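You operate a simulated robot arm through the tools that you are given. There is no shell and no other tool. Be economical: measure what you need, move in short steps, check, and stop when the job is done.

You run a simulated robot arm. Do the job below in one go: nothing can be reset, and whatever is moved stays where it is left.

TASK
Take the orange wedge from the top of the wooden bench and leave it on top of the orange roll there. Take the green stub on the top of the wooden table and put it away on the top of the wooden bench. Put the purple tape roll on the top of the desk away on the middle shelf of the green rack. Take the wooden block and put it on the upper shelf of the desk. Take the orange taped sheet and leave it on the top of the wooden table. Close the wooden drawer. Put the core marked "alder" from the top of the desk on the top of the wooden table and the core that says "cedar" on the silver sheet. Open the lid of the clear can. The order is free. Set down upright: green stub, wooden block.

It is judged by the outcome, as a careful person would: the job done as asked, and still so three seconds after it is handed in. It fails if anything else is knocked over, pushed out of place, dropped, spilled or broken. A push-on lid holds only when it is set on centred and level and pressed home; a screw cap is set on level and turned clockwise until tight. Flat cloth is picked up by pressing the open fingertips on it (5 to 10 N) and closing them slowly along it; thin cloth reads only 2 to 8 mm in the jaws.

THE ROBOT
A 6-joint arm with a two-finger parallel gripper on a trunk, on a base that drives. Base frame: it is fixed to the floor where the robot stands at the start and does not move with it; the origin is under the middle of the robot, x ahead of it, y to its left, z up. Units: cm, degrees, N and s.
With the tool pointing down near the work surface it reaches from about 40 to 92 cm from the robot's upright axis, wherever it stands. Its first joint turns from -115.0 to 115.0 degrees. Places, roughly: core [-450, -200, 100]; green stub (4x4x7 cm) [-170, -90, 80]; lid of the clear can [-1120, 620, 90]; middle shelf of the green rack [110, 450, 100]; orange roll (11x12x10 cm) [70, 10, 80]; orange taped sheet (16x5x3 cm) [-370, -150, 80]; orange wedge (9x7x5 cm) [60, 0, 80]; purple tape roll (12x12x5 cm) [-350, -140, 80]; silver sheet (11x15x1 cm) [-400, -160, 80]; top of the wooden bench [130, 60, 80]; top of the wooden table [-120, -80, 80]; upper shelf of the desk (18x30 cm) [-352, -98, 44]; wooden block (5x4x6 cm) [-360, -120, 80]; wooden drawer [-400, -100, 60]. Payload 3.43 kg.
The tool frame sits at the grasp point between the pads (the TCP): z along the fingers, y along the line on which they close. The tips reach 3.4 cm beyond it. Largest opening 12.8 cm; finger width 2.4, thickness 1.2; the body of the gripper, 4.8 by 13 cm, starts 9.6 cm behind the TCP.
Orientation is that of the tool frame in the base frame, as [roll, pitch, yaw] about the fixed x, y, z axes, in that order (R = Rz(yaw) Ry(pitch) Rx(roll)). With the fingers straight down and closing along the base's y, the tool's x points along the base's -x, its y along +y and its z along -z.

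THE INTERFACE
- The arm moves only by the tool apply_moves. Its argument "rows" is text: rows parted by semicolons, each of 7 numbers parted by spaces: the shift along the tool's x, y, z in units of 20 mm (1.0 is 20 mm), then the turn, a rotation vector about the tool's x, y, z in units of 5 degrees (1.0 is 5 degrees), then the gripper command, from -1 (shut) to 1 (fully open), values between in proportion. In form: x y z ax ay az hand; .... A call has 1 to 10 rows; each row shifts and turns the commanded pose from where the row before left it, along the tool's axes as they then stand. A call with a number of a shift or a turn outside -1 to 1 is refused whole. Rows are played at 5 a second. More than 5 cm and 8.6 degrees between two rows, or a gripper value outside its range, and nothing of the call is played. Where a pose cannot be reached the arm comes as near as it can. A force on the tool above 40 N (or 10 N above the force at the start of the call, whichever is more), or a blocked arm, ends the call early, and 0.2 s more pass. Each finger travels about 10.8 cm/s and halts on what it meets, pressing with about 22 N; the grip force reading is that of the motor and also rises with nothing between the fingers. The clock runs only during rows and for 0.2 s after the last one: add rows that do not move to give the fingers time. It gives the time, the measured TCP pose, the force on the tool (base axes), the opening and the grip force at its end, in the units of the frame above (readings bear some noise), with the torque about the TCP (base axes, N m) and any sound that the robot's microphone picked up.
- Cameras (640 x 400 px; columns grow to the right, rows downward): "scene" is now at [-1.36, 13.14, 121.74]; the picture's right is [-0.95, -0.32, 0.00], its down [-0.22, 0.65, -0.73] and it looks along [0.23, -0.69, -0.68] (base axes); focal length 214 px, centre (320, 200). "wrist" rides on the gripper at [7.6, -1.1, -16] in the tool frame; the picture's right is [0.15, 0.99, 0.00], its down [-0.88, 0.13, -0.46] and it looks along [-0.45, 0.07, 0.89] (tool axes); focal length 234 px, centre (320, 200). There is no depth. A picture from a camera that has moved, and an enlarged one, comes with that camera's place and axes in the base frame and with its lens. The place of the scene camera against the robot may be out by one fixed shift of up to 1.8 cm in any direction.
- grab_frame(camera): a new picture of that camera. No time passes.
- move_column(by): slides the trunk up (or, below 0, down) by that many cm; the arm and the scene camera ride with it, the base frame stays. It gives what a move gives, with no picture.
- steer(legs): drives the robot by 1 to 6 legs, each [ahead, turn to the left] in cm and degrees, along the robot's own axes; the way and the turn of a leg run together, so that a leg with both is an arc; at most 150 cm and 180 degrees a leg. The arm and the cameras ride along, it lands a little off, and it stops where it bumps. It gives what a move gives.
- aim_head(pan, tilt): turns the head with the scene camera to pan (to the left, within 103 degrees either way) and tilt (down, from -29 to 69), counted from straight ahead of the robot. It gives what a move gives.
- inspect(camera, box): a new picture of the part [left, top, right, bottom] of that camera's present view, enlarged. No time passes.
- sign_off(): hands the job in; it is judged then, once.

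Work in short steps. Places have to be worked out from the pictures, the camera data and where the tool is seen: move nearer, look again, correct. Check each grasp and each placing, and mend what went wrong. You have 483 turns and 236 pictures in all, those below and enlarged ones among them. Open the gripper and draw the arm clear of the work before you hand the job in, unless the task says otherwise; then end with one line.

The tools are called by a JSON object that holds its "name" and its "arguments". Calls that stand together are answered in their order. apply_moves: Moves the arm, as the interface text tells. Its arguments: {"type":"object","properties":{"rows":{"type":"string"}},"required":["rows"]} The other tools are called the same way: move_column (by) slides the trunk up or down; steer (legs) drives the base; aim_head (pan, tilt) turns the head that bears the scene camera; grab_frame (camera) takes a picture; inspect (camera, box) takes an enlarged picture of a part of a camera's view; sign_off () hands the job in.

At the start:

```text
t: 0.0
ee_pos: [3.98, -47.88, 116.19]
orientation: [-179.9, 0.0, -180.0]
wrist_force: [-0.8, 0.3, -0.7]
torque: [0.03, 0.02, -0.01]
finger_gap: 12.79
gripper_force: 0.0
trunk travel left (down, up): [-50.0, 29.0]
robot x, y, heading: [-0.54, 0.03, -0.1]
head pan, tilt: [-71.3, 43.2]
```

scene: 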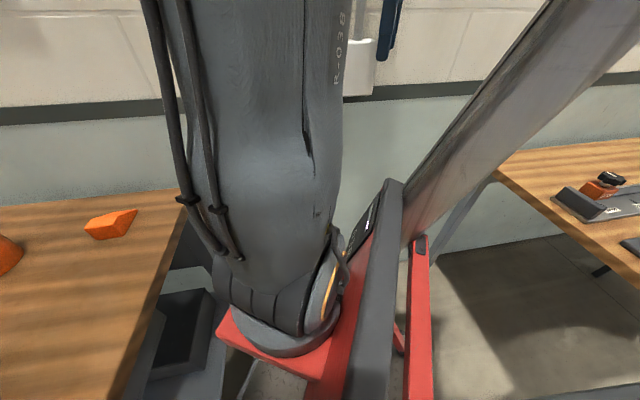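
wrist: 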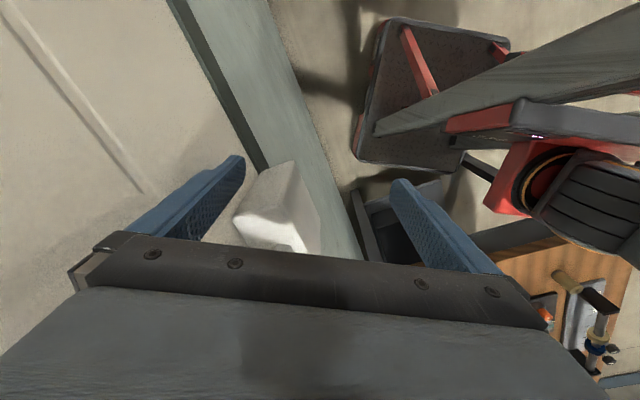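

I start by looking around with the head: ahead and to the bench.

{"name": "aim_head", "arguments": {"pan": 0, "tilt": 35}}

{"name": "grab_frame", "arguments": {"camera": "scene"}}

{"name": "aim_head", "arguments": {"pan": 70, "tilt": 25}}

{"name": "grab_frame", "arguments": {"camera": "scene"}}

{"name": "aim_head", "arguments": {"pan": -100, "tilt": 25}}

{"name": "grab_frame", "arguments": {"camera": "scene"}}

```text
t: 1.4
ee_pos: [3.96, -47.77, 116.14]
orientation: [-179.9, 0.0, 179.9]
wrist_force: [-0.3, 0.0, -0.1]
torque: [0.01, -0.02, 0.02]
finger_gap: 12.8
gripper_force: 0.0
trunk travel left (down, up): [-50.0, 29.0]
robot x, y, heading: [0.18, 0.25, -0.2]
head pan, tilt: [0.0, 35.0]
```

```text
233 pictures are left
camera scene: at [4.79, 20.96, 122.97], right [0.0, -1.0, 0.0], down [-0.57, 0.0, -0.82], along [0.82, 0.0, -0.57], focal length 214 px, centre (320, 200)
```

scene: 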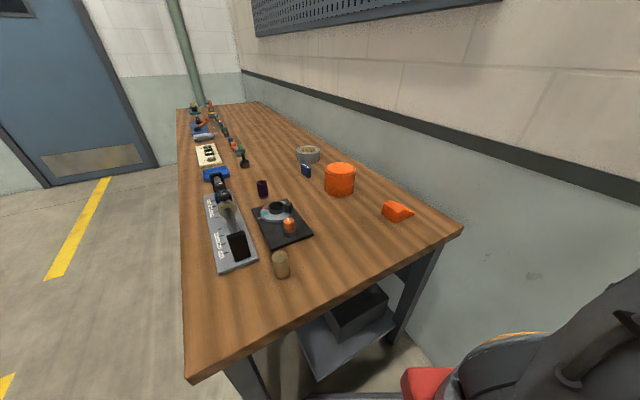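

```text
t: 2.8
ee_pos: [4.0, -47.88, 116.14]
orientation: [-180.0, 0.1, -180.0]
wrist_force: [-0.4, -0.1, -0.3]
torque: [0.02, -0.03, -0.03]
finger_gap: 12.81
gripper_force: 0.0
trunk travel left (down, up): [-50.0, 29.0]
robot x, y, heading: [-0.61, 0.06, 0.0]
head pan, tilt: [70.0, 25.0]
```

```text
232 pictures are left
camera scene: at [-0.86, 29.62, 124.55], right [0.94, -0.34, 0.0], down [-0.14, -0.4, -0.91], along [0.31, 0.85, -0.42], focal length 214 px, centre (320, 200)
```

scene: 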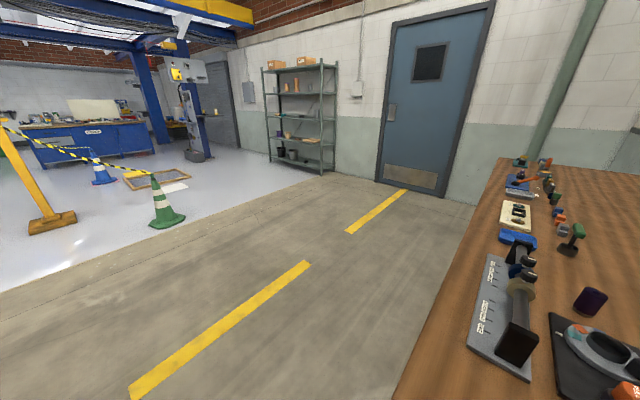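

```text
t: 5.4
ee_pos: [4.0, -47.91, 116.15]
orientation: [180.0, 0.0, 180.0]
wrist_force: [0.0, 0.6, -0.5]
torque: [-0.01, 0.0, 0.01]
finger_gap: 12.8
gripper_force: 0.1
trunk travel left (down, up): [-50.0, 29.0]
robot x, y, heading: [-0.02, -0.01, 0.0]
head pan, tilt: [-100.0, 25.0]
```

```text
231 pictures are left
camera scene: at [-5.61, 11.89, 124.55], right [-0.98, 0.17, 0.0], down [0.07, 0.42, -0.91], along [-0.16, -0.89, -0.42], focal length 214 px, centre (320, 200)
```

scene: 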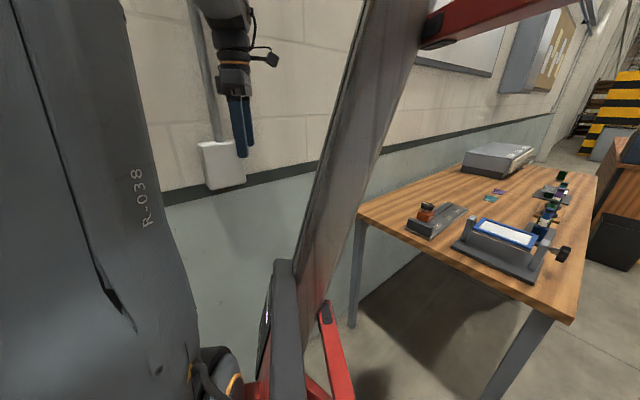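

The bench with wedge and roll lies ahead. I swing the arm toward a point above the wedge (~[58,-3]), staying high.

{"name": "apply_moves", "arguments": {"rows": "-1 0.3 0 0 0 0 1;-1 0.3 0 0 0 0 1;-1 0.3 0 0 0 0 1;-1 0.3 0 0 0 0 1;-1 0.4 0 0 0 0 1;-1 0.4 0 0 0 0 1;-1 0.4 0 0 0 0 1;-1 0.5 0 0 0 0 1;-1 0.6 0 0 0 0 1;-1 0.8 0 0 0 0 1"}}

{"name": "apply_moves", "arguments": {"rows": "-1 1 0 0 0 0 1;-1 1 0 0 0 0 1;-1 1 0 0 0 0 1;-1 1 0 0 0 0 1;-1 1 0 0 0 0 1;-1 1 0 0 0 0 1;-1 1 0 0 0 0 1;-1 1 0 0 0 0 1;-1 1 0 0 0 0 1;-1 1 0 0 0 0 1"}}

{"name": "aim_head", "arguments": {"pan": -10, "tilt": 40}}

{"name": "grab_frame", "arguments": {"camera": "scene"}}

{"name": "grab_frame", "arguments": {"camera": "wrist"}}

```text
t: 6.4
ee_pos: [10.69, -45.58, 116.21]
orientation: [179.9, -0.2, 179.6]
wrist_force: [-12.3, 17.1, 1.6]
torque: [-1.99, -1.31, -0.72]
finger_gap: 11.82
gripper_force: 0.0
trunk travel left (down, up): [-50.0, 29.0]
robot x, y, heading: [0.24, -0.28, -0.2]
head pan, tilt: [-100.0, 25.0]
stopped in row 4: the force on the tool passed its limit at 44 N (the readings are from after the stop); the commanded pose is now the measured one
```

```text
t: 8.6
ee_pos: [31.08, -25.67, 116.11]
orientation: [179.9, -0.2, 179.6]
wrist_force: [0.4, -0.1, -0.1]
torque: [-0.05, -0.01, -0.01]
finger_gap: 12.82
gripper_force: 0.1
trunk travel left (down, up): [-50.0, 29.0]
robot x, y, heading: [-0.56, 0.19, -0.3]
head pan, tilt: [-100.0, 25.0]
```

```text
t: 10.2
ee_pos: [31.12, -25.79, 116.06]
orientation: [180.0, -0.2, 179.7]
wrist_force: [0.8, -0.4, 0.3]
torque: [0.02, 0.02, 0.0]
finger_gap: 12.81
gripper_force: 0.1
trunk travel left (down, up): [-50.0, 29.0]
robot x, y, heading: [-0.17, -0.26, -0.3]
head pan, tilt: [-10.0, 40.0]
```

```text
230 pictures are left
camera scene: at [4.36, 19.48, 122.22], right [-0.18, -0.98, 0.0], down [-0.63, 0.11, -0.77], along [0.75, -0.14, -0.64], focal length 214 px, centre (320, 200)
```

scene: 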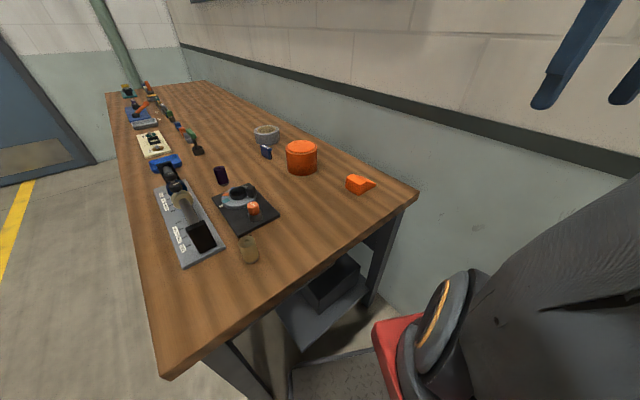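

```text
229 pictures are left
camera wrist: at [23.6, -26.74, 132.05], right [-0.14, 0.99, 0.0], down [0.88, 0.12, 0.45], along [0.45, 0.07, -0.89], focal length 234 px, centre (320, 200)
```

wrist: 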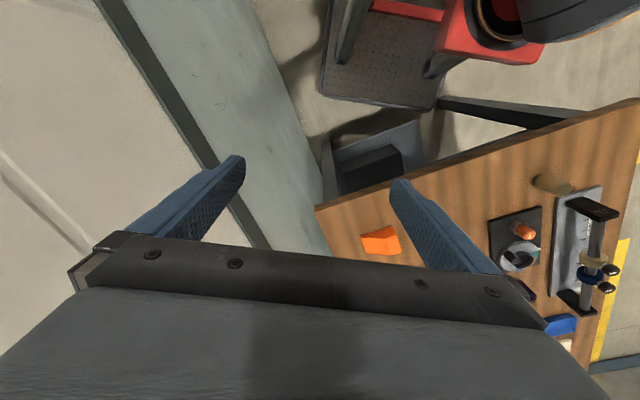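

The first move brushed the wall (slanted, on the right); now clear. Wedge is at about [59,-5]. I go toward it, keeping away from the wall, and look with the wrist camera.

{"name": "apply_moves", "arguments": {"rows": "-0.5 1 0 0 0 0 1;-0.8 1 0 0 0 0 1;-1 1 0 0 0 0 1;-1 1 0 0 0 0 1;-1 1 0 0 0 0 1;-1 1 0 0 0 0 1;-1 1 0 0 0 0 1;-1 1 0 0 0 0 1;-1 1 0 0 0 0 1;-1 1 0 0 0 0 1"}}

{"name": "grab_frame", "arguments": {"camera": "wrist"}}

{"name": "inspect", "arguments": {"camera": "scene", "box": [130, 110, 430, 290]}}

```text
t: 12.4
ee_pos: [49.78, -5.91, 116.2]
orientation: [179.9, -0.2, 179.6]
wrist_force: [0.2, 0.5, 0.7]
torque: [0.02, 0.01, 0.01]
finger_gap: 12.76
gripper_force: 0.0
trunk travel left (down, up): [-50.0, 29.0]
robot x, y, heading: [0.01, -0.04, 0.0]
head pan, tilt: [-10.0, 40.0]
```

```text
228 pictures are left
camera wrist: at [42.16, -7.11, 132.11], right [-0.14, 0.99, 0.0], down [0.88, 0.12, 0.45], along [0.45, 0.07, -0.89], focal length 234 px, centre (320, 200)
```

wrist: 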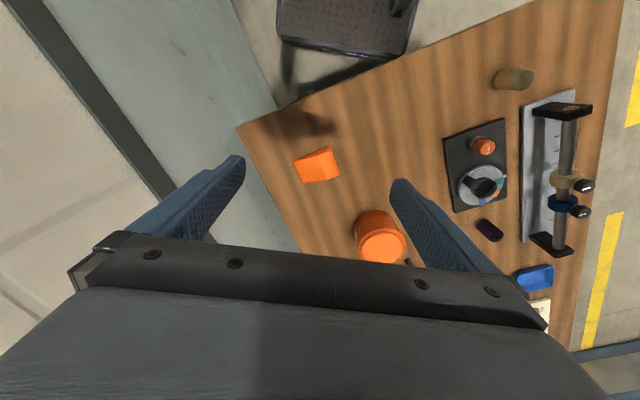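

```text
2.13 times, centred on (280, 200) of scene
camera zoom: at [4.34, 19.48, 122.22], right [-0.18, -0.98, 0.0], down [-0.63, 0.11, -0.77], along [0.75, -0.14, -0.64], focal length 458 px, centre (405, 200)
```

zoom: 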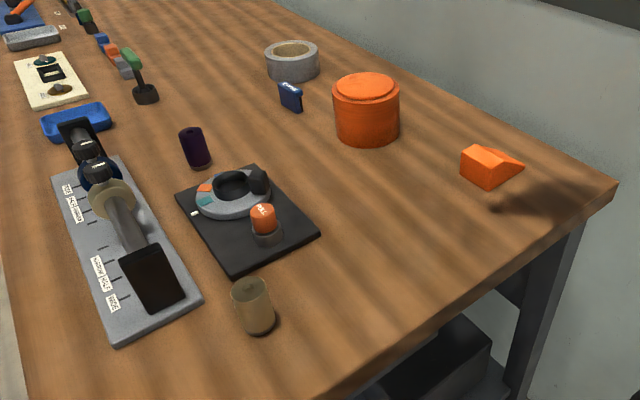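

I zoom on the wedge to see which way its ramp runs.

{"name": "inspect", "arguments": {"camera": "wrist", "box": [270, 120, 430, 280]}}

{"name": "inspect", "arguments": {"camera": "scene", "box": [270, 130, 410, 210]}}

```text
2.50 times, centred on (350, 200) of wrist
camera zoom: at [42.16, -7.11, 132.11], right [-0.14, 0.99, 0.0], down [0.88, 0.12, 0.45], along [0.45, 0.07, -0.89], focal length 585 px, centre (245, 200)
```

zoom: 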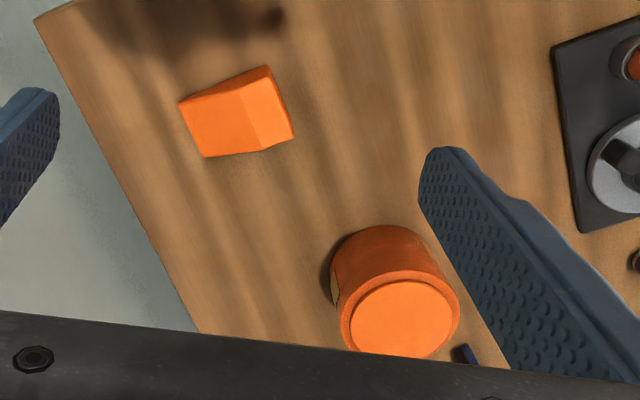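

```text
4.57 times, centred on (340, 170) of scene
camera zoom: at [4.34, 19.48, 122.22], right [-0.18, -0.98, 0.0], down [-0.63, 0.11, -0.77], along [0.75, -0.14, -0.64], focal length 980 px, centre (229, 337)
```

zoom: 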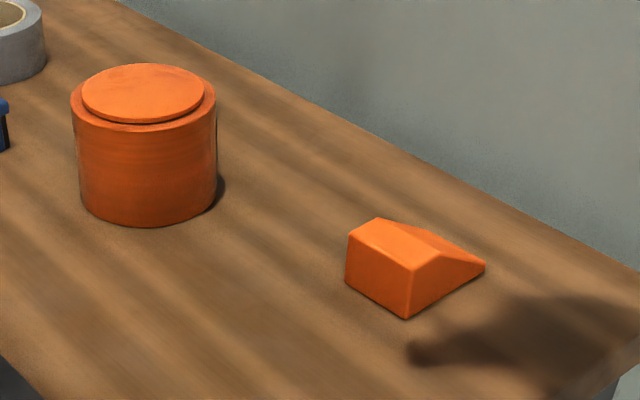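

The wedge is aligned with the bench (width direction ≈ 31° in base, ramp tip toward the wall), centre ≈ [59.8,-5.3]. I turn the tool 58° clockwise, then shift over it and descend to z 100.

{"name": "apply_moves", "arguments": {"rows": "0 0 0 0 0 1 1;0 0 0 0 0 1 1;0 0 0 0 0 1 1;0 0 0 0 0 1 1;0 0 0 0 0 1 1;0 0 0 0 0 1 1;0 0 0 0 0 1 1;0 0 0 0 0 1 1;0 0 0 0 0 1 1;0 0 0 0 0 1 1"}}

{"name": "apply_moves", "arguments": {"rows": "0 0 0 0 0 1 1;0 0 0 0 0 0.6 1;-0.2 0.55 1 0 0 0 1;-0.2 0.55 1 0 0 0 1;-0.2 0.55 1 0 0 0 1;-0.2 0.55 1 0 0 0 1;-0.2 0.55 1 0 0 0 1;-0.2 0.55 1 0 0 0 1;-0.2 0.55 1 0 0 0 1;-0.2 0.55 1 0 0 0 1"}}

{"name": "grab_frame", "arguments": {"camera": "wrist"}}

```text
t: 14.6
ee_pos: [49.79, -5.98, 116.17]
orientation: [-179.9, -0.2, 129.5]
wrist_force: [-0.7, -0.4, 1.0]
torque: [-0.03, 0.01, -0.01]
finger_gap: 12.78
gripper_force: 0.1
trunk travel left (down, up): [-50.0, 29.0]
robot x, y, heading: [0.18, 0.12, 0.1]
head pan, tilt: [-10.0, 40.0]
```

```text
t: 16.8
ee_pos: [58.94, -4.07, 100.07]
orientation: [-179.9, -0.1, 121.6]
wrist_force: [-0.5, 0.1, 0.5]
torque: [-0.01, -0.02, -0.01]
finger_gap: 12.78
gripper_force: 0.1
trunk travel left (down, up): [-50.0, 29.0]
robot x, y, heading: [-0.18, 0.25, -0.3]
head pan, tilt: [-10.0, 40.0]
```

```text
224 pictures are left
camera wrist: at [54.16, 1.82, 116.13], right [0.77, 0.64, 0.0], down [0.57, -0.68, 0.45], along [0.29, -0.35, -0.89], focal length 234 px, centre (320, 200)
```

wrist: 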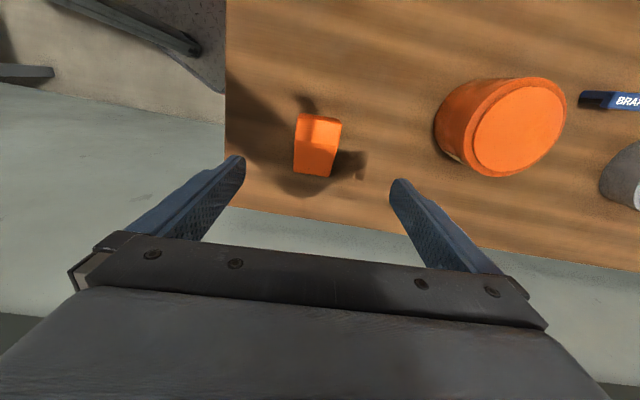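

Wedge sits centred between the fingers. I descend to z≈84, then check.

{"name": "apply_moves", "arguments": {"rows": "0 0 1 0 0 0.4 1;0 0 1 0 0 0.4 1;0 0 1 0 0 0 1;0 0 1 0 0 0 1;0 0 1 0 0 0 1;0 0 1 0 0 0 1;0 0 1 0 0 0 1;0 0 0.8 0 0 0 1"}}

{"name": "grab_frame", "arguments": {"camera": "wrist"}}

```text
t: 18.6
ee_pos: [58.89, -4.11, 84.45]
orientation: [-179.9, -0.3, 117.6]
wrist_force: [-0.4, -0.5, 0.8]
torque: [0.02, -0.04, 0.05]
finger_gap: 12.78
gripper_force: 0.1
trunk travel left (down, up): [-50.0, 29.0]
robot x, y, heading: [-0.19, -0.02, -0.3]
head pan, tilt: [-10.0, 40.0]
```

```text
223 pictures are left
camera wrist: at [54.5, 2.16, 100.41], right [0.81, 0.59, 0.0], down [0.52, -0.72, 0.45], along [0.27, -0.37, -0.89], focal length 234 px, centre (320, 200)
```

wrist: 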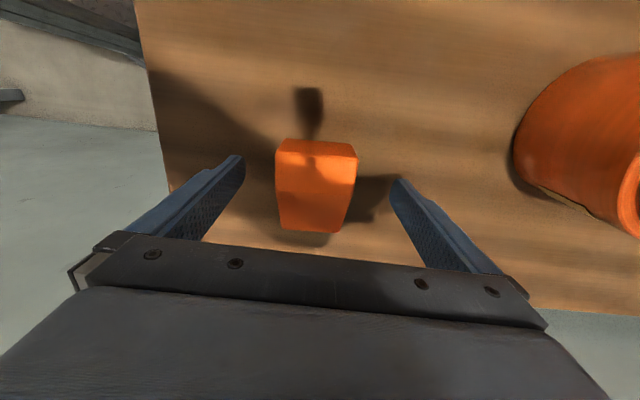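

Aligned. I descend 1.6 cm more and close.

{"name": "apply_moves", "arguments": {"rows": "0 0 0.4 0 0 0 1;0 0 0.4 0 0 0 1;0 0 0 0 0 0 0.4;0 0 0 0 0 0 -0.2;0 0 0 0 0 0 -1;0 0 0 0 0 0 -1;0 0 0 0 0 0 -1"}}

{"name": "grab_frame", "arguments": {"camera": "wrist"}}

```text
t: 19.3
ee_pos: [59.01, -4.13, 83.45]
orientation: [179.9, 0.0, 117.6]
wrist_force: [-2.1, -1.2, 16.9]
torque: [-0.3, 0.93, 0.07]
finger_gap: 9.06
gripper_force: 0.9
trunk travel left (down, up): [-50.0, 29.0]
robot x, y, heading: [-0.12, -0.07, -0.2]
head pan, tilt: [-10.0, 40.0]
stopped in row 3: the force on the tool passed its limit at 54 N (the readings are from after the stop); the commanded pose is now the measured one
```

```text
222 pictures are left
camera wrist: at [54.48, 2.14, 99.34], right [0.81, 0.59, 0.0], down [0.52, -0.72, 0.46], along [0.27, -0.37, -0.89], focal length 234 px, centre (320, 200)
```

wrist: 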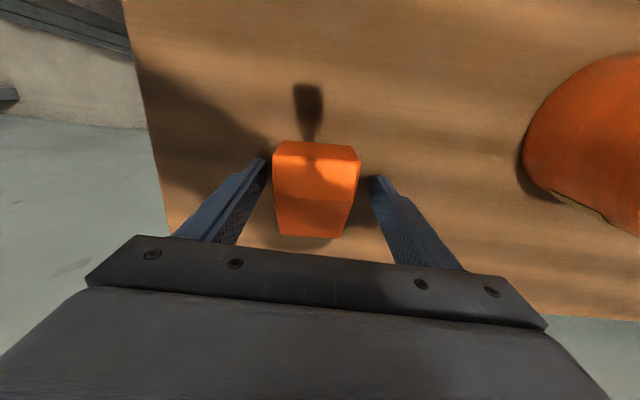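

The fingertips reached the bench, so its top is z≈80. I raise 0.6 cm and close.

{"name": "apply_moves", "arguments": {"rows": "0 0 -0.3 0 0 0 0.4;0 0 0 0 0 0 0.1;0 0 0 0 0 0 -1;0 0 0 0 0 0 -1;0 0 0 0 0 0 -1;0 0 0 0 0 0 -1"}}

```text
t: 20.7
ee_pos: [59.04, -3.92, 83.77]
orientation: [-180.0, 0.0, 117.6]
wrist_force: [1.1, 0.7, 0.0]
torque: [0.03, 0.0, 0.0]
finger_gap: 6.0
gripper_force: 22.0
trunk travel left (down, up): [-50.0, 29.0]
robot x, y, heading: [0.22, 0.03, -0.2]
head pan, tilt: [-10.0, 40.0]
```

Gripped at 6 cm. Lift 12 cm and check.

{"name": "apply_moves", "arguments": {"rows": "0 0 -0.5 0 0 0 -1;0 0 -1 0 0 0 -1;0 0 -1 0 0 0 -1;0 0 -1 0 0 0 -1;0 0 -1 0 0 0 -1;0 0 -1 0 0 0 -1;0 0 -1 0 0 0 -1;0 0 -0.5 0 0 0 -1"}}

{"name": "grab_frame", "arguments": {"camera": "wrist"}}

```text
t: 22.5
ee_pos: [59.02, -4.15, 97.88]
orientation: [-180.0, -0.1, 117.6]
wrist_force: [0.0, 0.3, -2.4]
torque: [0.02, 0.02, 0.02]
finger_gap: 6.03
gripper_force: 21.9
trunk travel left (down, up): [-50.0, 29.0]
robot x, y, heading: [0.14, -0.01, -0.1]
head pan, tilt: [-10.0, 40.0]
```

```text
221 pictures are left
camera wrist: at [54.5, 2.1, 113.84], right [0.81, 0.59, 0.0], down [0.52, -0.72, 0.46], along [0.27, -0.37, -0.89], focal length 234 px, centre (320, 200)
```

wrist: 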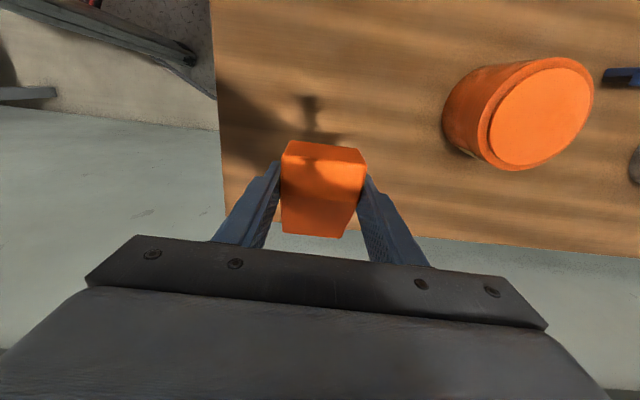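

Wedge held. The roll's top centre is ≈ [73.4,12.1] at z≈90. I move over it at this height.

{"name": "apply_moves", "arguments": {"rows": "0.45 1 0 0 0 0 -1;0.45 1 0 0 0 0 -1;0.45 1 0 0 0 0 -1;0.45 1 0 0 0 0 -1;0.45 1 0 0 0 0 -1;0.45 1 0 0 0 0 -1;0.45 1 0 0 0 0 -1;0.45 1 0 0 0 0 -1;0.45 1 0 0 0 0 -1;0.45 1 0 0 0 0 -1"}}

{"name": "grab_frame", "arguments": {"camera": "wrist"}}

{"name": "inspect", "arguments": {"camera": "scene", "box": [220, 80, 420, 205]}}

```text
t: 24.7
ee_pos: [72.48, 13.1, 97.99]
orientation: [-180.0, -0.1, 117.6]
wrist_force: [0.2, -1.0, -1.6]
torque: [0.05, 0.01, 0.01]
finger_gap: 5.98
gripper_force: 22.1
trunk travel left (down, up): [-50.0, 29.0]
robot x, y, heading: [-0.11, -0.15, -0.4]
head pan, tilt: [-10.0, 40.0]
```

```text
220 pictures are left
camera wrist: at [68.04, 19.34, 113.97], right [0.81, 0.59, 0.0], down [0.52, -0.72, 0.46], along [0.27, -0.37, -0.89], focal length 234 px, centre (320, 200)
```

wrist: 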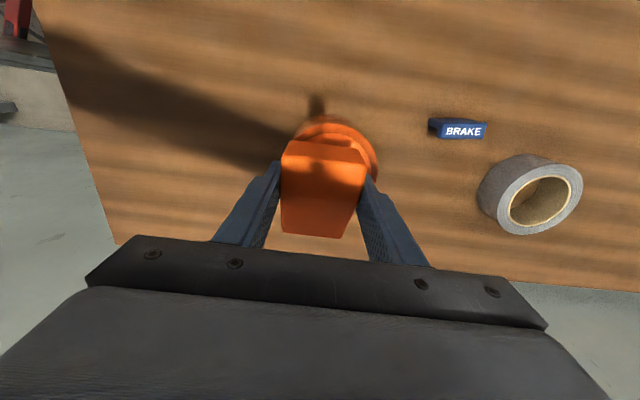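

```text
3.20 times, centred on (320, 142) of scene
camera zoom: at [4.36, 19.48, 122.22], right [-0.18, -0.98, 0.0], down [-0.63, 0.11, -0.77], along [0.75, -0.14, -0.64], focal length 686 px, centre (320, 384)
```

zoom: 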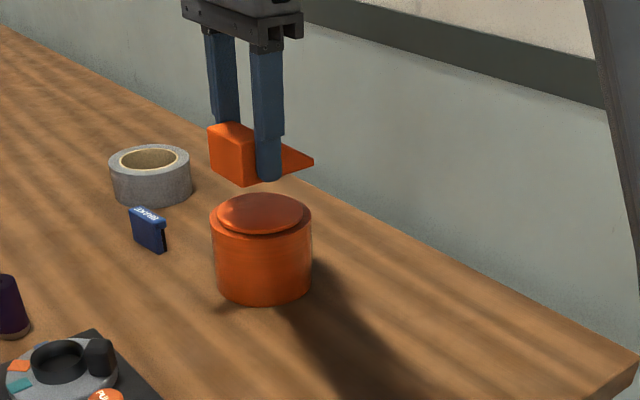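

Roll centre is ≈ [73.6,12.8]; the wedge is nearly centred. Small correction, then descend until contact.

{"name": "apply_moves", "arguments": {"rows": "0.2 0.3 0.5 0 0 0 -1;0 0 0.5 0 0 0 -1;0 0 0.4 0 0 0 -1;0 0 0.2 0 0 0 -1;0 0 0.15 0 0 0 -1"}}

{"name": "inspect", "arguments": {"camera": "scene", "box": [220, 80, 420, 205]}}

```text
t: 25.9
ee_pos: [72.88, 13.85, 94.51]
orientation: [180.0, 0.0, 117.6]
wrist_force: [1.4, -1.4, -2.0]
torque: [0.01, 0.01, 0.03]
finger_gap: 6.03
gripper_force: 21.6
trunk travel left (down, up): [-50.0, 29.0]
robot x, y, heading: [-0.05, -0.22, -0.1]
head pan, tilt: [-10.0, 40.0]
```

```text
3.20 times, centred on (320, 142) of scene
camera zoom: at [4.37, 19.5, 122.21], right [-0.18, -0.98, 0.0], down [-0.63, 0.11, -0.77], along [0.75, -0.14, -0.64], focal length 686 px, centre (320, 384)
```

zoom: 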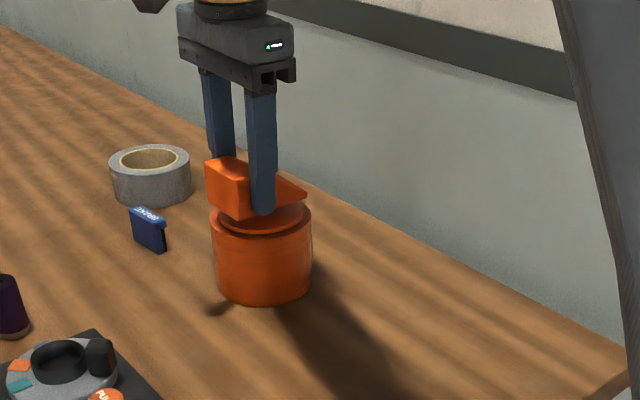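

The wedge sits a little toward the left; I shift it 0.7 cm back and lower gently to contact.

{"name": "apply_moves", "arguments": {"rows": "-0.35 0 0 0 0 0 -1;0 0 0.1 0 0 0 -1;0 0 0.1 0 0 0 -1;0 0 0.1 0 0 0 -1"}}

{"name": "inspect", "arguments": {"camera": "scene", "box": [250, 100, 370, 180]}}

```text
t: 26.9
ee_pos: [73.3, 13.08, 93.82]
orientation: [-180.0, 0.0, 117.6]
wrist_force: [-0.2, 1.0, -1.7]
torque: [0.05, 0.01, -0.02]
finger_gap: 6.0
gripper_force: 22.4
trunk travel left (down, up): [-50.0, 29.0]
robot x, y, heading: [-0.07, 0.07, -0.0]
head pan, tilt: [-10.0, 40.0]
```

```text
5.00 times, centred on (310, 140) of scene
camera zoom: at [4.37, 19.5, 122.21], right [-0.18, -0.98, 0.0], down [-0.63, 0.11, -0.77], along [0.75, -0.14, -0.64], focal length 1072 px, centre (370, 500)
```

zoom: 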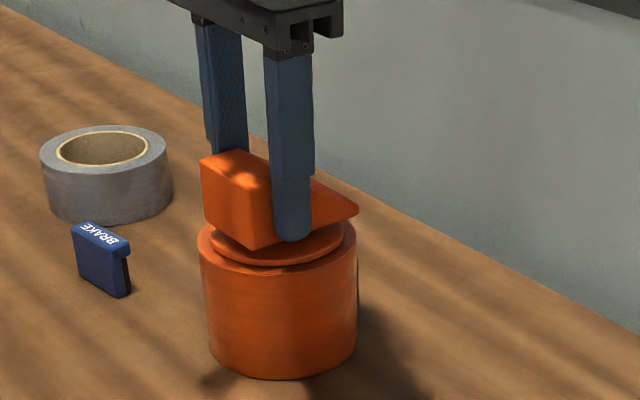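

Well centred. I continue in 1–2 mm steps to contact.

{"name": "apply_moves", "arguments": {"rows": "0 0 0.1 0 0 0 -1;0 0 0.1 0 0 0 -1;0 0 0.05 0 0 0 -1;0 0 0.05 0 0 0 -1"}}

```text
t: 27.9
ee_pos: [73.23, 13.11, 93.13]
orientation: [179.9, 0.0, 117.6]
wrist_force: [-0.3, -0.2, -2.0]
torque: [0.01, 0.01, -0.01]
finger_gap: 5.98
gripper_force: 21.9
trunk travel left (down, up): [-50.0, 29.0]
robot x, y, heading: [0.15, 0.19, -0.4]
head pan, tilt: [-10.0, 40.0]
```

No contact yet; continue.

{"name": "apply_moves", "arguments": {"rows": "0 0 0.1 0 0 0 -1;0 0 0.1 0 0 0 -1;0 0 0.1 0 0 0 -1;0 0 0.1 0 0 0 -1"}}

{"name": "inspect", "arguments": {"camera": "scene", "box": [250, 100, 370, 180]}}

```text
t: 28.9
ee_pos: [73.39, 13.25, 92.53]
orientation: [179.7, 0.0, 117.6]
wrist_force: [2.6, -0.9, 29.1]
torque: [-0.07, 0.47, 0.2]
finger_gap: 6.02
gripper_force: 21.9
trunk travel left (down, up): [-50.0, 29.0]
robot x, y, heading: [0.01, 0.2, -0.1]
head pan, tilt: [-10.0, 40.0]
```

```text
5.00 times, centred on (310, 140) of scene
camera zoom: at [4.26, 19.48, 122.24], right [-0.18, -0.98, 0.0], down [-0.63, 0.11, -0.77], along [0.75, -0.13, -0.64], focal length 1072 px, centre (370, 500)
```

zoom: 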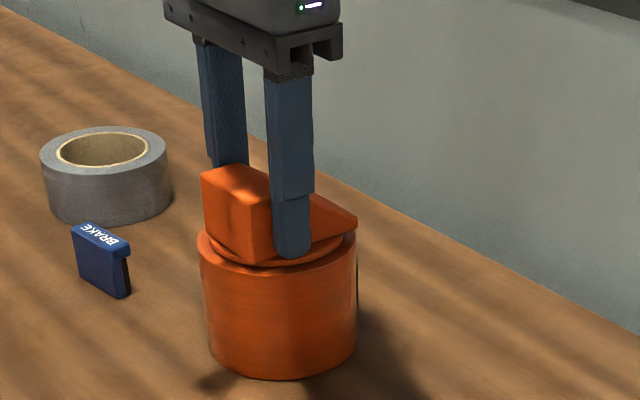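

Contact. I ease off 2 mm, open partly, and lift away.

{"name": "apply_moves", "arguments": {"rows": "0 0 -0.08 0 0 0 -1;0 0 0 0 0 0 0.1;0 0 0 0 0 0 0.3;0 0 0 0 0 0 0.3;0 0 -1 0 0 0 0.3;0 0 -1 0 0 0 0.3;0 0 -1 0 0 0 0.3;0 0 -1 0 0 0 0.3;0 0 -1 0 0 0 0.3;0 0 -1 0 0 0 0.3"}}

{"name": "inspect", "arguments": {"camera": "scene", "box": [250, 100, 370, 180]}}

{"name": "aim_head", "arguments": {"pan": -100, "tilt": 20}}

{"name": "grab_frame", "arguments": {"camera": "scene"}}

```text
t: 31.1
ee_pos: [73.25, 13.2, 104.49]
orientation: [179.9, -0.2, 117.6]
wrist_force: [-0.4, 0.6, -1.1]
torque: [0.03, 0.0, 0.02]
finger_gap: 8.34
gripper_force: 0.2
trunk travel left (down, up): [-50.0, 29.0]
robot x, y, heading: [-0.4, -0.17, -0.3]
head pan, tilt: [-10.0, 40.0]
```

```text
5.00 times, centred on (310, 140) of scene
camera zoom: at [4.37, 19.5, 122.21], right [-0.18, -0.98, 0.0], down [-0.63, 0.11, -0.77], along [0.75, -0.14, -0.64], focal length 1072 px, centre (370, 500)
```

zoom: 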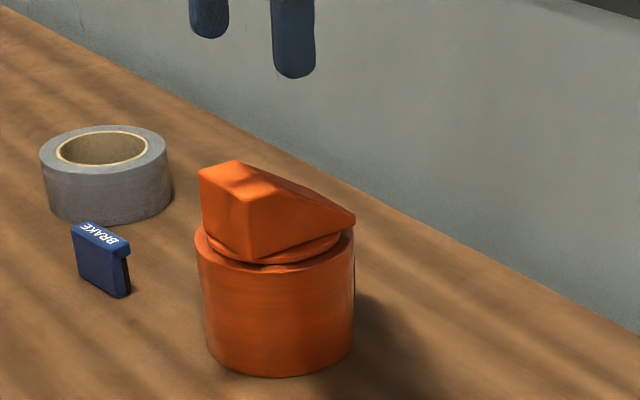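

```text
t: 32.7
ee_pos: [73.22, 13.19, 104.53]
orientation: [180.0, 0.0, 117.6]
wrist_force: [-0.1, 0.7, 0.4]
torque: [-0.02, -0.01, 0.0]
finger_gap: 8.31
gripper_force: 0.0
trunk travel left (down, up): [-50.0, 29.0]
robot x, y, heading: [-0.22, 0.33, -0.2]
head pan, tilt: [-100.0, 20.0]
```

```text
214 pictures are left
camera scene: at [-5.64, 11.83, 125.35], right [-0.98, 0.18, 0.0], down [0.06, 0.34, -0.94], along [-0.17, -0.93, -0.34], focal length 214 px, centre (320, 200)
```

scene: 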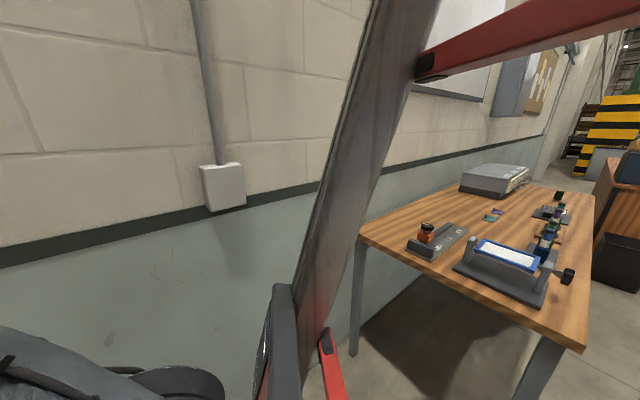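

Wedge rests well on the roll. Next I retract the arm toward the robot and up, then drive out toward the wooden table (front edge runs along heading 210°; I'll pass it on my left).

{"name": "apply_moves", "arguments": {"rows": "0 0 -1 0 0 0 0.3;0 0 -1 0 0 0 0.3;0.2 -1 -0.5 0 0 0 0.3;0.2 -1 -0.5 0 0 0 0.3;0.2 -1 -0.5 0 0 0 0.3;0.2 -1 -0.5 0 0 0 0.3;0.2 -1 -0.5 0 0 0 0.3;0.2 -1 0 0 0 0 0.3;0.2 -1 0 0 0 0 0.3;0.2 -1 0 0 0 0 0.3"}}

{"name": "aim_head", "arguments": {"pan": 60, "tilt": 30}}

{"name": "steer", "arguments": {"legs": [[0, 120]]}}

{"name": "grab_frame", "arguments": {"camera": "scene"}}

```text
t: 34.9
ee_pos: [57.57, 8.49, 113.42]
orientation: [180.0, 0.1, 117.5]
wrist_force: [0.8, 0.2, -0.4]
torque: [-0.05, 0.05, -0.03]
finger_gap: 8.35
gripper_force: 0.1
trunk travel left (down, up): [-50.0, 29.0]
robot x, y, heading: [-0.05, -0.09, -0.3]
head pan, tilt: [-100.0, 20.0]
```

```text
t: 37.4
ee_pos: [57.53, 8.5, 113.48]
orientation: [-180.0, -0.1, 117.6]
wrist_force: [0.4, 0.3, 0.0]
torque: [0.0, -0.03, -0.02]
finger_gap: 8.31
gripper_force: 0.0
trunk travel left (down, up): [-50.0, 29.0]
robot x, y, heading: [-0.14, 0.28, -0.0]
head pan, tilt: [60.0, 30.0]
```

```text
t: 42.8
ee_pos: [-35.48, 46.06, 113.42]
orientation: [180.0, 0.0, -123.2]
wrist_force: [-0.2, 0.5, 0.7]
torque: [0.0, 0.0, -0.01]
finger_gap: 8.31
gripper_force: 0.1
trunk travel left (down, up): [-50.0, 29.0]
robot x, y, heading: [-0.2, -0.32, 119.0]
head pan, tilt: [60.0, 30.0]
```

```text
213 pictures are left
camera scene: at [-25.49, -10.88, 123.75], right [0.02, 1.0, 0.0], down [0.5, -0.01, -0.87], along [-0.87, 0.01, -0.5], focal length 214 px, centre (320, 200)
```

scene: 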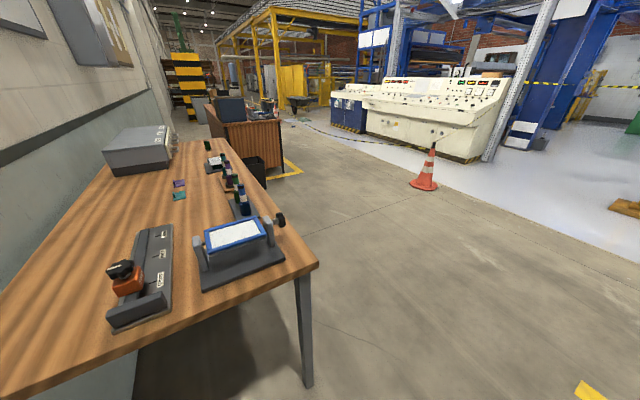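

Path is free. I drive out 72 cm, turn to heading 210°, and go along the table.

{"name": "steer", "arguments": {"legs": [[72, 0], [0, 91], [150, 0], [42, 0]]}}

{"name": "aim_head", "arguments": {"pan": 80, "tilt": 35}}

{"name": "grab_frame", "arguments": {"camera": "scene"}}

```text
t: 60.0
ee_pos: [-246.6, -76.88, 113.37]
orientation: [-179.9, 0.1, -30.9]
wrist_force: [0.3, -0.3, 0.0]
torque: [0.0, -0.01, 0.0]
finger_gap: 8.31
gripper_force: 0.0
trunk travel left (down, up): [-50.0, 29.0]
robot x, y, heading: [-201.84, -39.43, -148.7]
head pan, tilt: [60.0, 30.0]
```

```text
t: 60.9
ee_pos: [-246.6, -76.81, 113.47]
orientation: [-180.0, 0.1, -30.9]
wrist_force: [-0.3, 0.1, -1.1]
torque: [-0.02, -0.02, -0.01]
finger_gap: 8.33
gripper_force: 0.1
trunk travel left (down, up): [-50.0, 29.0]
robot x, y, heading: [-201.67, -39.81, -149.0]
head pan, tilt: [80.0, 35.0]
```

```text
212 pictures are left
camera scene: at [-186.24, -61.31, 122.97], right [-0.93, -0.36, 0.0], down [-0.21, 0.53, -0.82], along [0.3, -0.76, -0.57], focal length 214 px, centre (320, 200)
```

scene: 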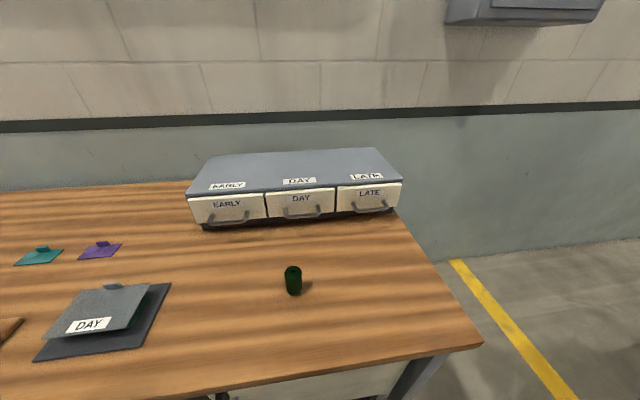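

The green stub is at ≈ [-171.5,-84]. To keep the arm clear of the head, I turn the robot to face the table (left 104°) instead of reaching sideways.

{"name": "steer", "arguments": {"legs": [[0, 104]]}}

{"name": "aim_head", "arguments": {"pan": 0, "tilt": 40}}

{"name": "grab_frame", "arguments": {"camera": "scene"}}

{"name": "grab_frame", "arguments": {"camera": "wrist"}}

```text
t: 65.5
ee_pos: [-156.29, -75.85, 113.53]
orientation: [-179.9, 0.0, 71.0]
wrist_force: [0.4, 1.1, -0.2]
torque: [0.01, 0.0, -0.03]
finger_gap: 8.33
gripper_force: 0.1
trunk travel left (down, up): [-50.0, 29.0]
robot x, y, heading: [-201.5, -39.64, -46.5]
head pan, tilt: [80.0, 35.0]
```

```text
t: 67.1
ee_pos: [-156.05, -75.83, 113.35]
orientation: [-180.0, 0.0, 71.0]
wrist_force: [0.6, 0.7, -0.9]
torque: [-0.02, -0.01, 0.0]
finger_gap: 8.31
gripper_force: 0.1
trunk travel left (down, up): [-50.0, 29.0]
robot x, y, heading: [-201.42, -39.63, -46.7]
head pan, tilt: [0.0, 40.0]
```

```text
211 pictures are left
camera scene: at [-184.64, -28.58, 122.21], right [-0.73, -0.69, 0.0], down [-0.44, 0.47, -0.77], along [0.53, -0.56, -0.64], focal length 214 px, centre (320, 200)
```

scene: 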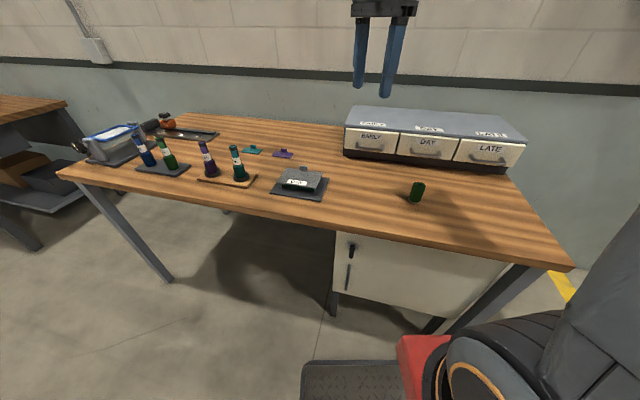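

```text
210 pictures are left
camera wrist: at [-154.74, -68.29, 129.4], right [0.98, -0.18, 0.0], down [-0.16, -0.88, 0.46], along [-0.08, -0.45, -0.89], focal length 234 px, centre (320, 200)
```

wrist: 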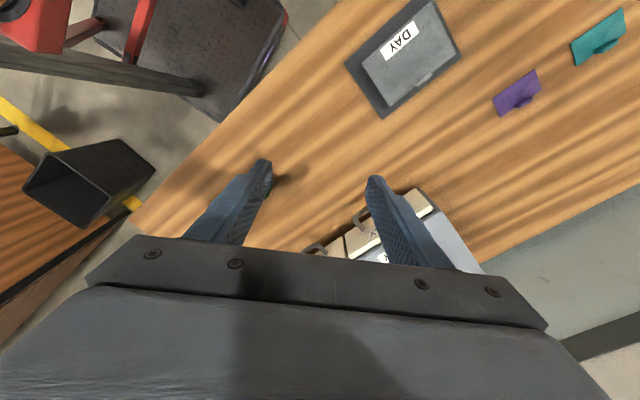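

Stub confirmed at ≈ [-171.7,-84.6]. I rotate so the fingers close along the wall direction, lowering a bit, then shift above the stub.

{"name": "apply_moves", "arguments": {"rows": "0 0 0.4 0 0 -0.98 0.3;0 0 0.4 0 0 -0.98 0.3;0 0 0.4 0 0 -0.98 0.3;0 0 0.4 0 0 -0.98 0.3;0 0 0.4 0 0 -0.98 0.3;0 0 0.4 0 0 -0.98 0.3;0 0 0.4 0 0 -0.98 0.3;0 0 0.4 0 0 -0.98 0.3;0 0 0.4 0 0 -0.98 0.3;0 0 0.4 0 0 -0.98 0.3"}}

{"name": "apply_moves", "arguments": {"rows": "0 -0.9 0 0 0 0 0.3;0 -0.9 0 0 0 0 0.3;0 -0.9 0 0 0 0 0.3;0 -0.9 0 0 0 0 0.3;0 -0.9 0 0 0 0 0.3;0 -0.9 0 0 0 0 0.3;0 -0.9 0 0 0 0 0.3;0 -0.9 0 0 0 0 0.3;0 -0.9 0 0 0 0 0.3;0.17 -0.8 0 0 0 0 0.3"}}

{"name": "grab_frame", "arguments": {"camera": "wrist"}}

```text
t: 69.3
ee_pos: [-156.25, -75.93, 105.39]
orientation: [179.9, -0.1, 120.1]
wrist_force: [0.2, 0.7, 0.0]
torque: [0.01, -0.02, -0.02]
finger_gap: 8.29
gripper_force: 0.0
trunk travel left (down, up): [-50.0, 29.0]
robot x, y, heading: [-201.62, -39.86, -46.6]
head pan, tilt: [0.0, 40.0]
```

```text
t: 71.5
ee_pos: [-171.7, -84.59, 105.5]
orientation: [-179.9, 0.0, 120.0]
wrist_force: [0.9, 0.6, 0.0]
torque: [-0.02, 0.03, 0.03]
finger_gap: 8.31
gripper_force: 0.1
trunk travel left (down, up): [-50.0, 29.0]
robot x, y, heading: [-201.49, -39.79, -46.7]
head pan, tilt: [0.0, 40.0]
```

```text
209 pictures are left
camera wrist: at [-176.48, -78.48, 121.46], right [0.78, 0.62, 0.0], down [0.55, -0.7, 0.46], along [0.28, -0.36, -0.89], focal length 234 px, centre (320, 200)
```

wrist: 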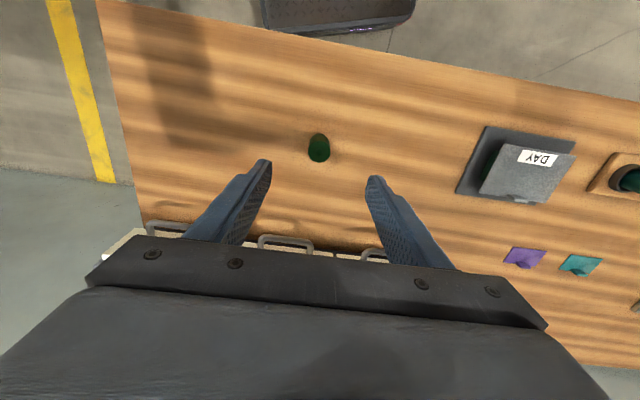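

Stub is 2 cm further toward the wall than the tool. I correct and descend to z≈87.

{"name": "apply_moves", "arguments": {"rows": "-0.5 0.1 1 0 0 0 0.3;-0.5 0 1 0 0 0 0.3;0 0 1 0 0 0 0.3;0 0 1 0 0 0 0.3;0 0 1 0 0 0 0.3;0 0 1 0 0 0 0.3;0 0 1 0 0 0 0.3;0 0 1 0 0 0 0.3;0 0 1 0 0 0 0.3"}}

{"name": "grab_frame", "arguments": {"camera": "wrist"}}

```text
t: 73.5
ee_pos: [-170.58, -86.1, 87.33]
orientation: [179.9, 0.0, 119.9]
wrist_force: [-0.5, 0.7, 0.9]
torque: [-0.02, -0.02, 0.0]
finger_gap: 8.31
gripper_force: 0.1
trunk travel left (down, up): [-50.0, 29.0]
robot x, y, heading: [-201.75, -39.28, -46.9]
head pan, tilt: [0.0, 40.0]
```

```text
208 pictures are left
camera wrist: at [-175.34, -80.12, 103.34], right [0.78, 0.62, 0.0], down [0.55, -0.7, 0.46], along [0.28, -0.36, -0.89], focal length 234 px, centre (320, 200)
```

wrist: 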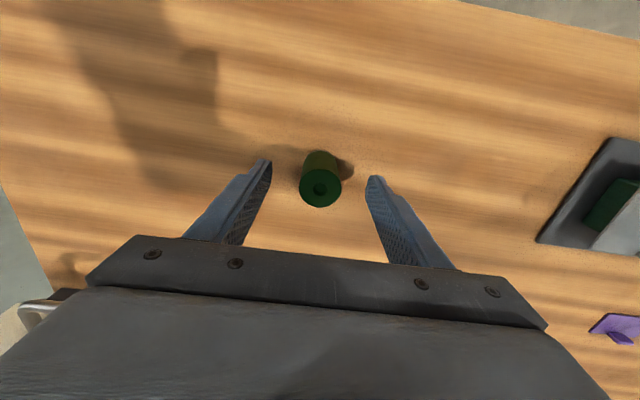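

Centred. Descend 2.6 cm and close.

{"name": "apply_moves", "arguments": {"rows": "0 0 0.6 0 0 0 0.3;0 0 0.7 0 0 0 0.3;0 0 0 0 0 0 -1;0 0 0 0 0 0 -1;0 0 0 0 0 0 -1;0 0 0 0 0 0 -1"}}

```text
t: 74.9
ee_pos: [-170.52, -86.07, 84.82]
orientation: [179.9, 0.0, 120.1]
wrist_force: [-0.4, -0.4, 1.0]
torque: [-0.02, -0.03, -0.02]
finger_gap: 3.46
gripper_force: 21.9
trunk travel left (down, up): [-50.0, 29.0]
robot x, y, heading: [-201.53, -39.47, -46.9]
head pan, tilt: [0.0, 40.0]
```

Gripped (3.46 cm). I lift well clear.

{"name": "apply_moves", "arguments": {"rows": "0 0 -0.5 0 0 0 -1;0 0 -1 0 0 0 -1;0 0 -1 0 0 0 -1;0 0 -1 0 0 0 -1;0 0 -1 0 0 0 -1;0 0 -1 0 0 0 -1;0 0 -1 0 0 0 -1;0 0 -1 0 0 0 -1;0 0 -1 0 0 0 -1;0 0 -1 0 0 0 -1"}}

{"name": "apply_moves", "arguments": {"rows": "0 0 -1 0 0 0 -1;0 0 -1 0 0 0 -1;0 0 -1 0 0 0 -1;0 0 -1 0 0 0 -1;0 0 -1 0 0 0 -1;0 0 -1 0 0 0 -1"}}

{"name": "grab_frame", "arguments": {"camera": "wrist"}}

{"name": "inspect", "arguments": {"camera": "scene", "box": [60, 80, 360, 240]}}

```text
t: 77.1
ee_pos: [-170.54, -86.14, 103.93]
orientation: [179.9, 0.0, 120.1]
wrist_force: [0.9, 0.0, -4.4]
torque: [0.02, 0.01, 0.0]
finger_gap: 3.47
gripper_force: 22.2
trunk travel left (down, up): [-50.0, 29.0]
robot x, y, heading: [-201.56, -39.77, -47.1]
head pan, tilt: [0.0, 40.0]
```

```text
t: 78.5
ee_pos: [-170.61, -86.04, 115.96]
orientation: [180.0, 0.0, 120.0]
wrist_force: [-0.1, 0.3, -3.2]
torque: [0.01, 0.0, 0.02]
finger_gap: 3.46
gripper_force: 22.1
trunk travel left (down, up): [-50.0, 29.0]
robot x, y, heading: [-201.89, -39.26, -46.8]
head pan, tilt: [0.0, 40.0]
```

```text
207 pictures are left
camera wrist: at [-175.39, -79.97, 131.91], right [0.78, 0.62, 0.0], down [0.55, -0.7, 0.46], along [0.28, -0.36, -0.89], focal length 234 px, centre (320, 200)
```

wrist: 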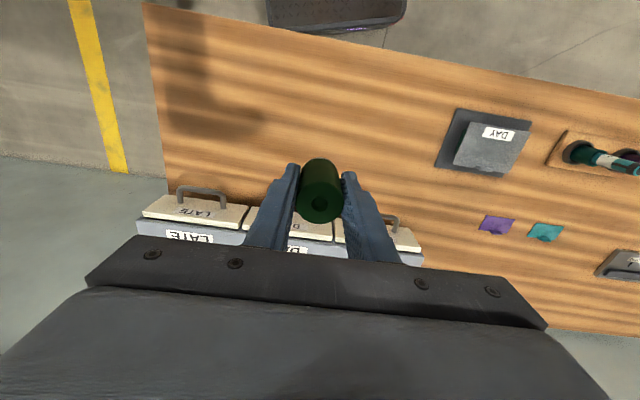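

```text
2.13 times, centred on (210, 160) of scene
camera zoom: at [-184.64, -28.6, 122.21], right [-0.73, -0.69, 0.0], down [-0.44, 0.47, -0.77], along [0.52, -0.56, -0.64], focal length 458 px, centre (555, 285)
```

zoom: 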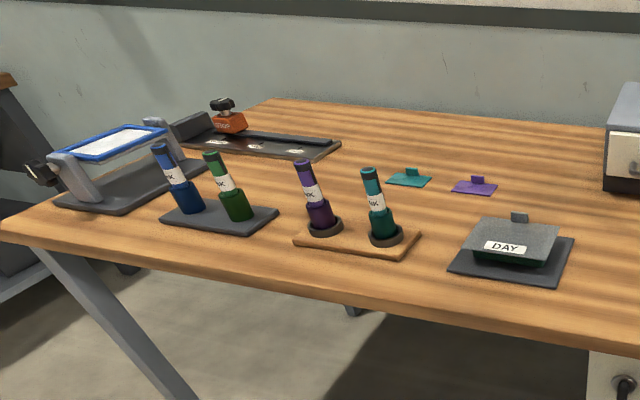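

Held. Drive back along the table with the stub: turn to 30°, go 194, turn to 120°.

{"name": "steer", "arguments": {"legs": [[0, 76.8], [150, 0], [44, 0], [0, 90]]}}

```text
t: 95.3
ee_pos: [-55.66, 113.92, 115.85]
orientation: [179.9, 0.0, -73.4]
wrist_force: [0.6, -0.1, -3.8]
torque: [0.0, -0.01, -0.02]
finger_gap: 3.44
gripper_force: 22.1
trunk travel left (down, up): [-50.0, 29.0]
robot x, y, heading: [-36.08, 61.52, 119.5]
head pan, tilt: [0.0, 40.0]
```

Now back 71 cm to the origin and turn right to face 0°.

{"name": "steer", "arguments": {"legs": [[-71, 0], [0, -119]]}}

{"name": "grab_frame", "arguments": {"camera": "scene"}}

{"name": "grab_frame", "arguments": {"camera": "wrist"}}

```text
t: 104.2
ee_pos: [53.71, -10.85, 116.04]
orientation: [179.9, -0.1, 165.4]
wrist_force: [0.6, -1.1, -3.1]
torque: [0.08, 0.03, 0.02]
finger_gap: 3.45
gripper_force: 22.1
trunk travel left (down, up): [-50.0, 29.0]
robot x, y, heading: [-1.15, -0.3, -1.5]
head pan, tilt: [0.0, 40.0]
```

```text
205 pictures are left
camera scene: at [3.82, 20.63, 122.21], right [-0.02, -1.0, 0.0], down [-0.64, 0.02, -0.77], along [0.77, -0.02, -0.64], focal length 214 px, centre (320, 200)
```

scene: 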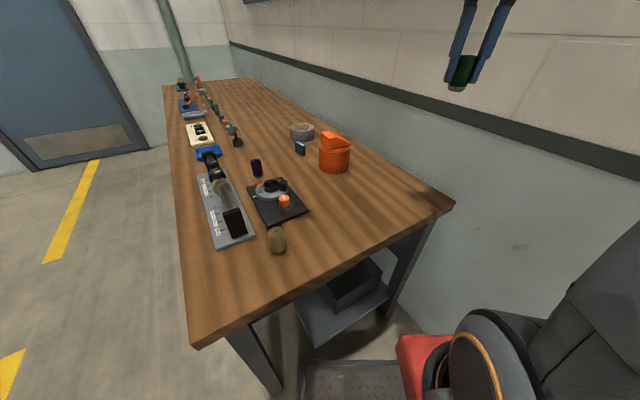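

```text
204 pictures are left
camera wrist: at [46.07, -10.03, 131.88], right [0.11, 0.99, 0.0], down [0.89, -0.1, 0.46], along [0.45, -0.05, -0.89], focal length 234 px, centre (320, 200)
```

wrist: 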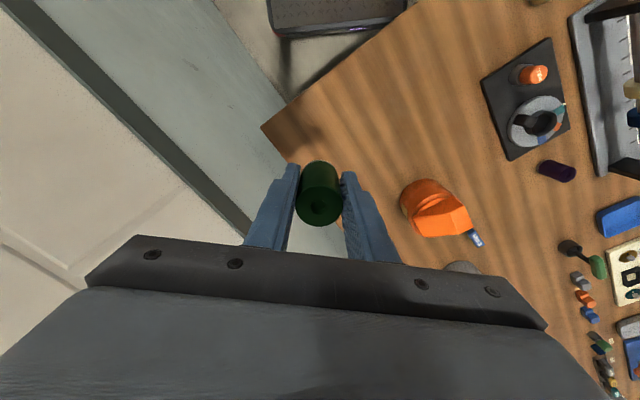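

Free spot near [53,1] on the bench. I move over it while descending to z≈96.

{"name": "apply_moves", "arguments": {"rows": "0.183 0.565 0.6 0 0 0 -1;0.183 0.565 1 0 0 0 -1;0.183 0.565 1 0 0 0 -1;0.183 0.565 1 0 0 0 -1;0.183 0.565 1 0 0 0 -1;0.183 0.565 1 0 0 0 -1;0.183 0.565 1 0 0 0 -1;0.183 0.565 1 0 0 0 -1;0.183 0.565 1 0 0 0 -1;0.183 0.565 1 0 0 0 -1"}}

{"name": "grab_frame", "arguments": {"camera": "wrist"}}

```text
t: 106.5
ee_pos: [53.03, 1.06, 96.65]
orientation: [179.8, 0.0, 165.4]
wrist_force: [-0.5, -0.4, -3.8]
torque: [0.01, 0.0, 0.0]
finger_gap: 3.45
gripper_force: 22.5
trunk travel left (down, up): [-50.0, 29.0]
robot x, y, heading: [-0.93, -0.0, -1.3]
head pan, tilt: [0.0, 40.0]
```

```text
203 pictures are left
camera wrist: at [45.27, 1.9, 112.63], right [0.11, 0.99, 0.0], down [0.88, -0.1, 0.46], along [0.45, -0.05, -0.89], focal length 234 px, centre (320, 200)
```

wrist: 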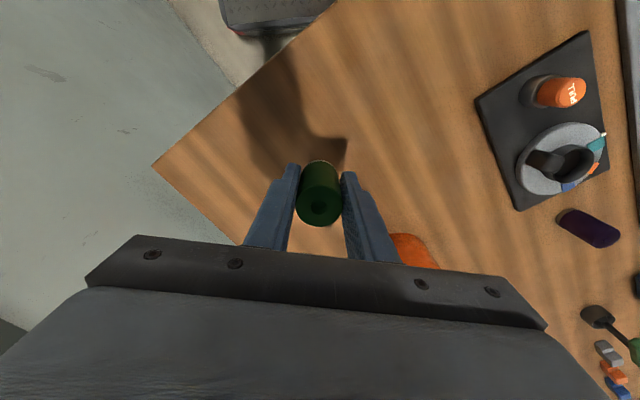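

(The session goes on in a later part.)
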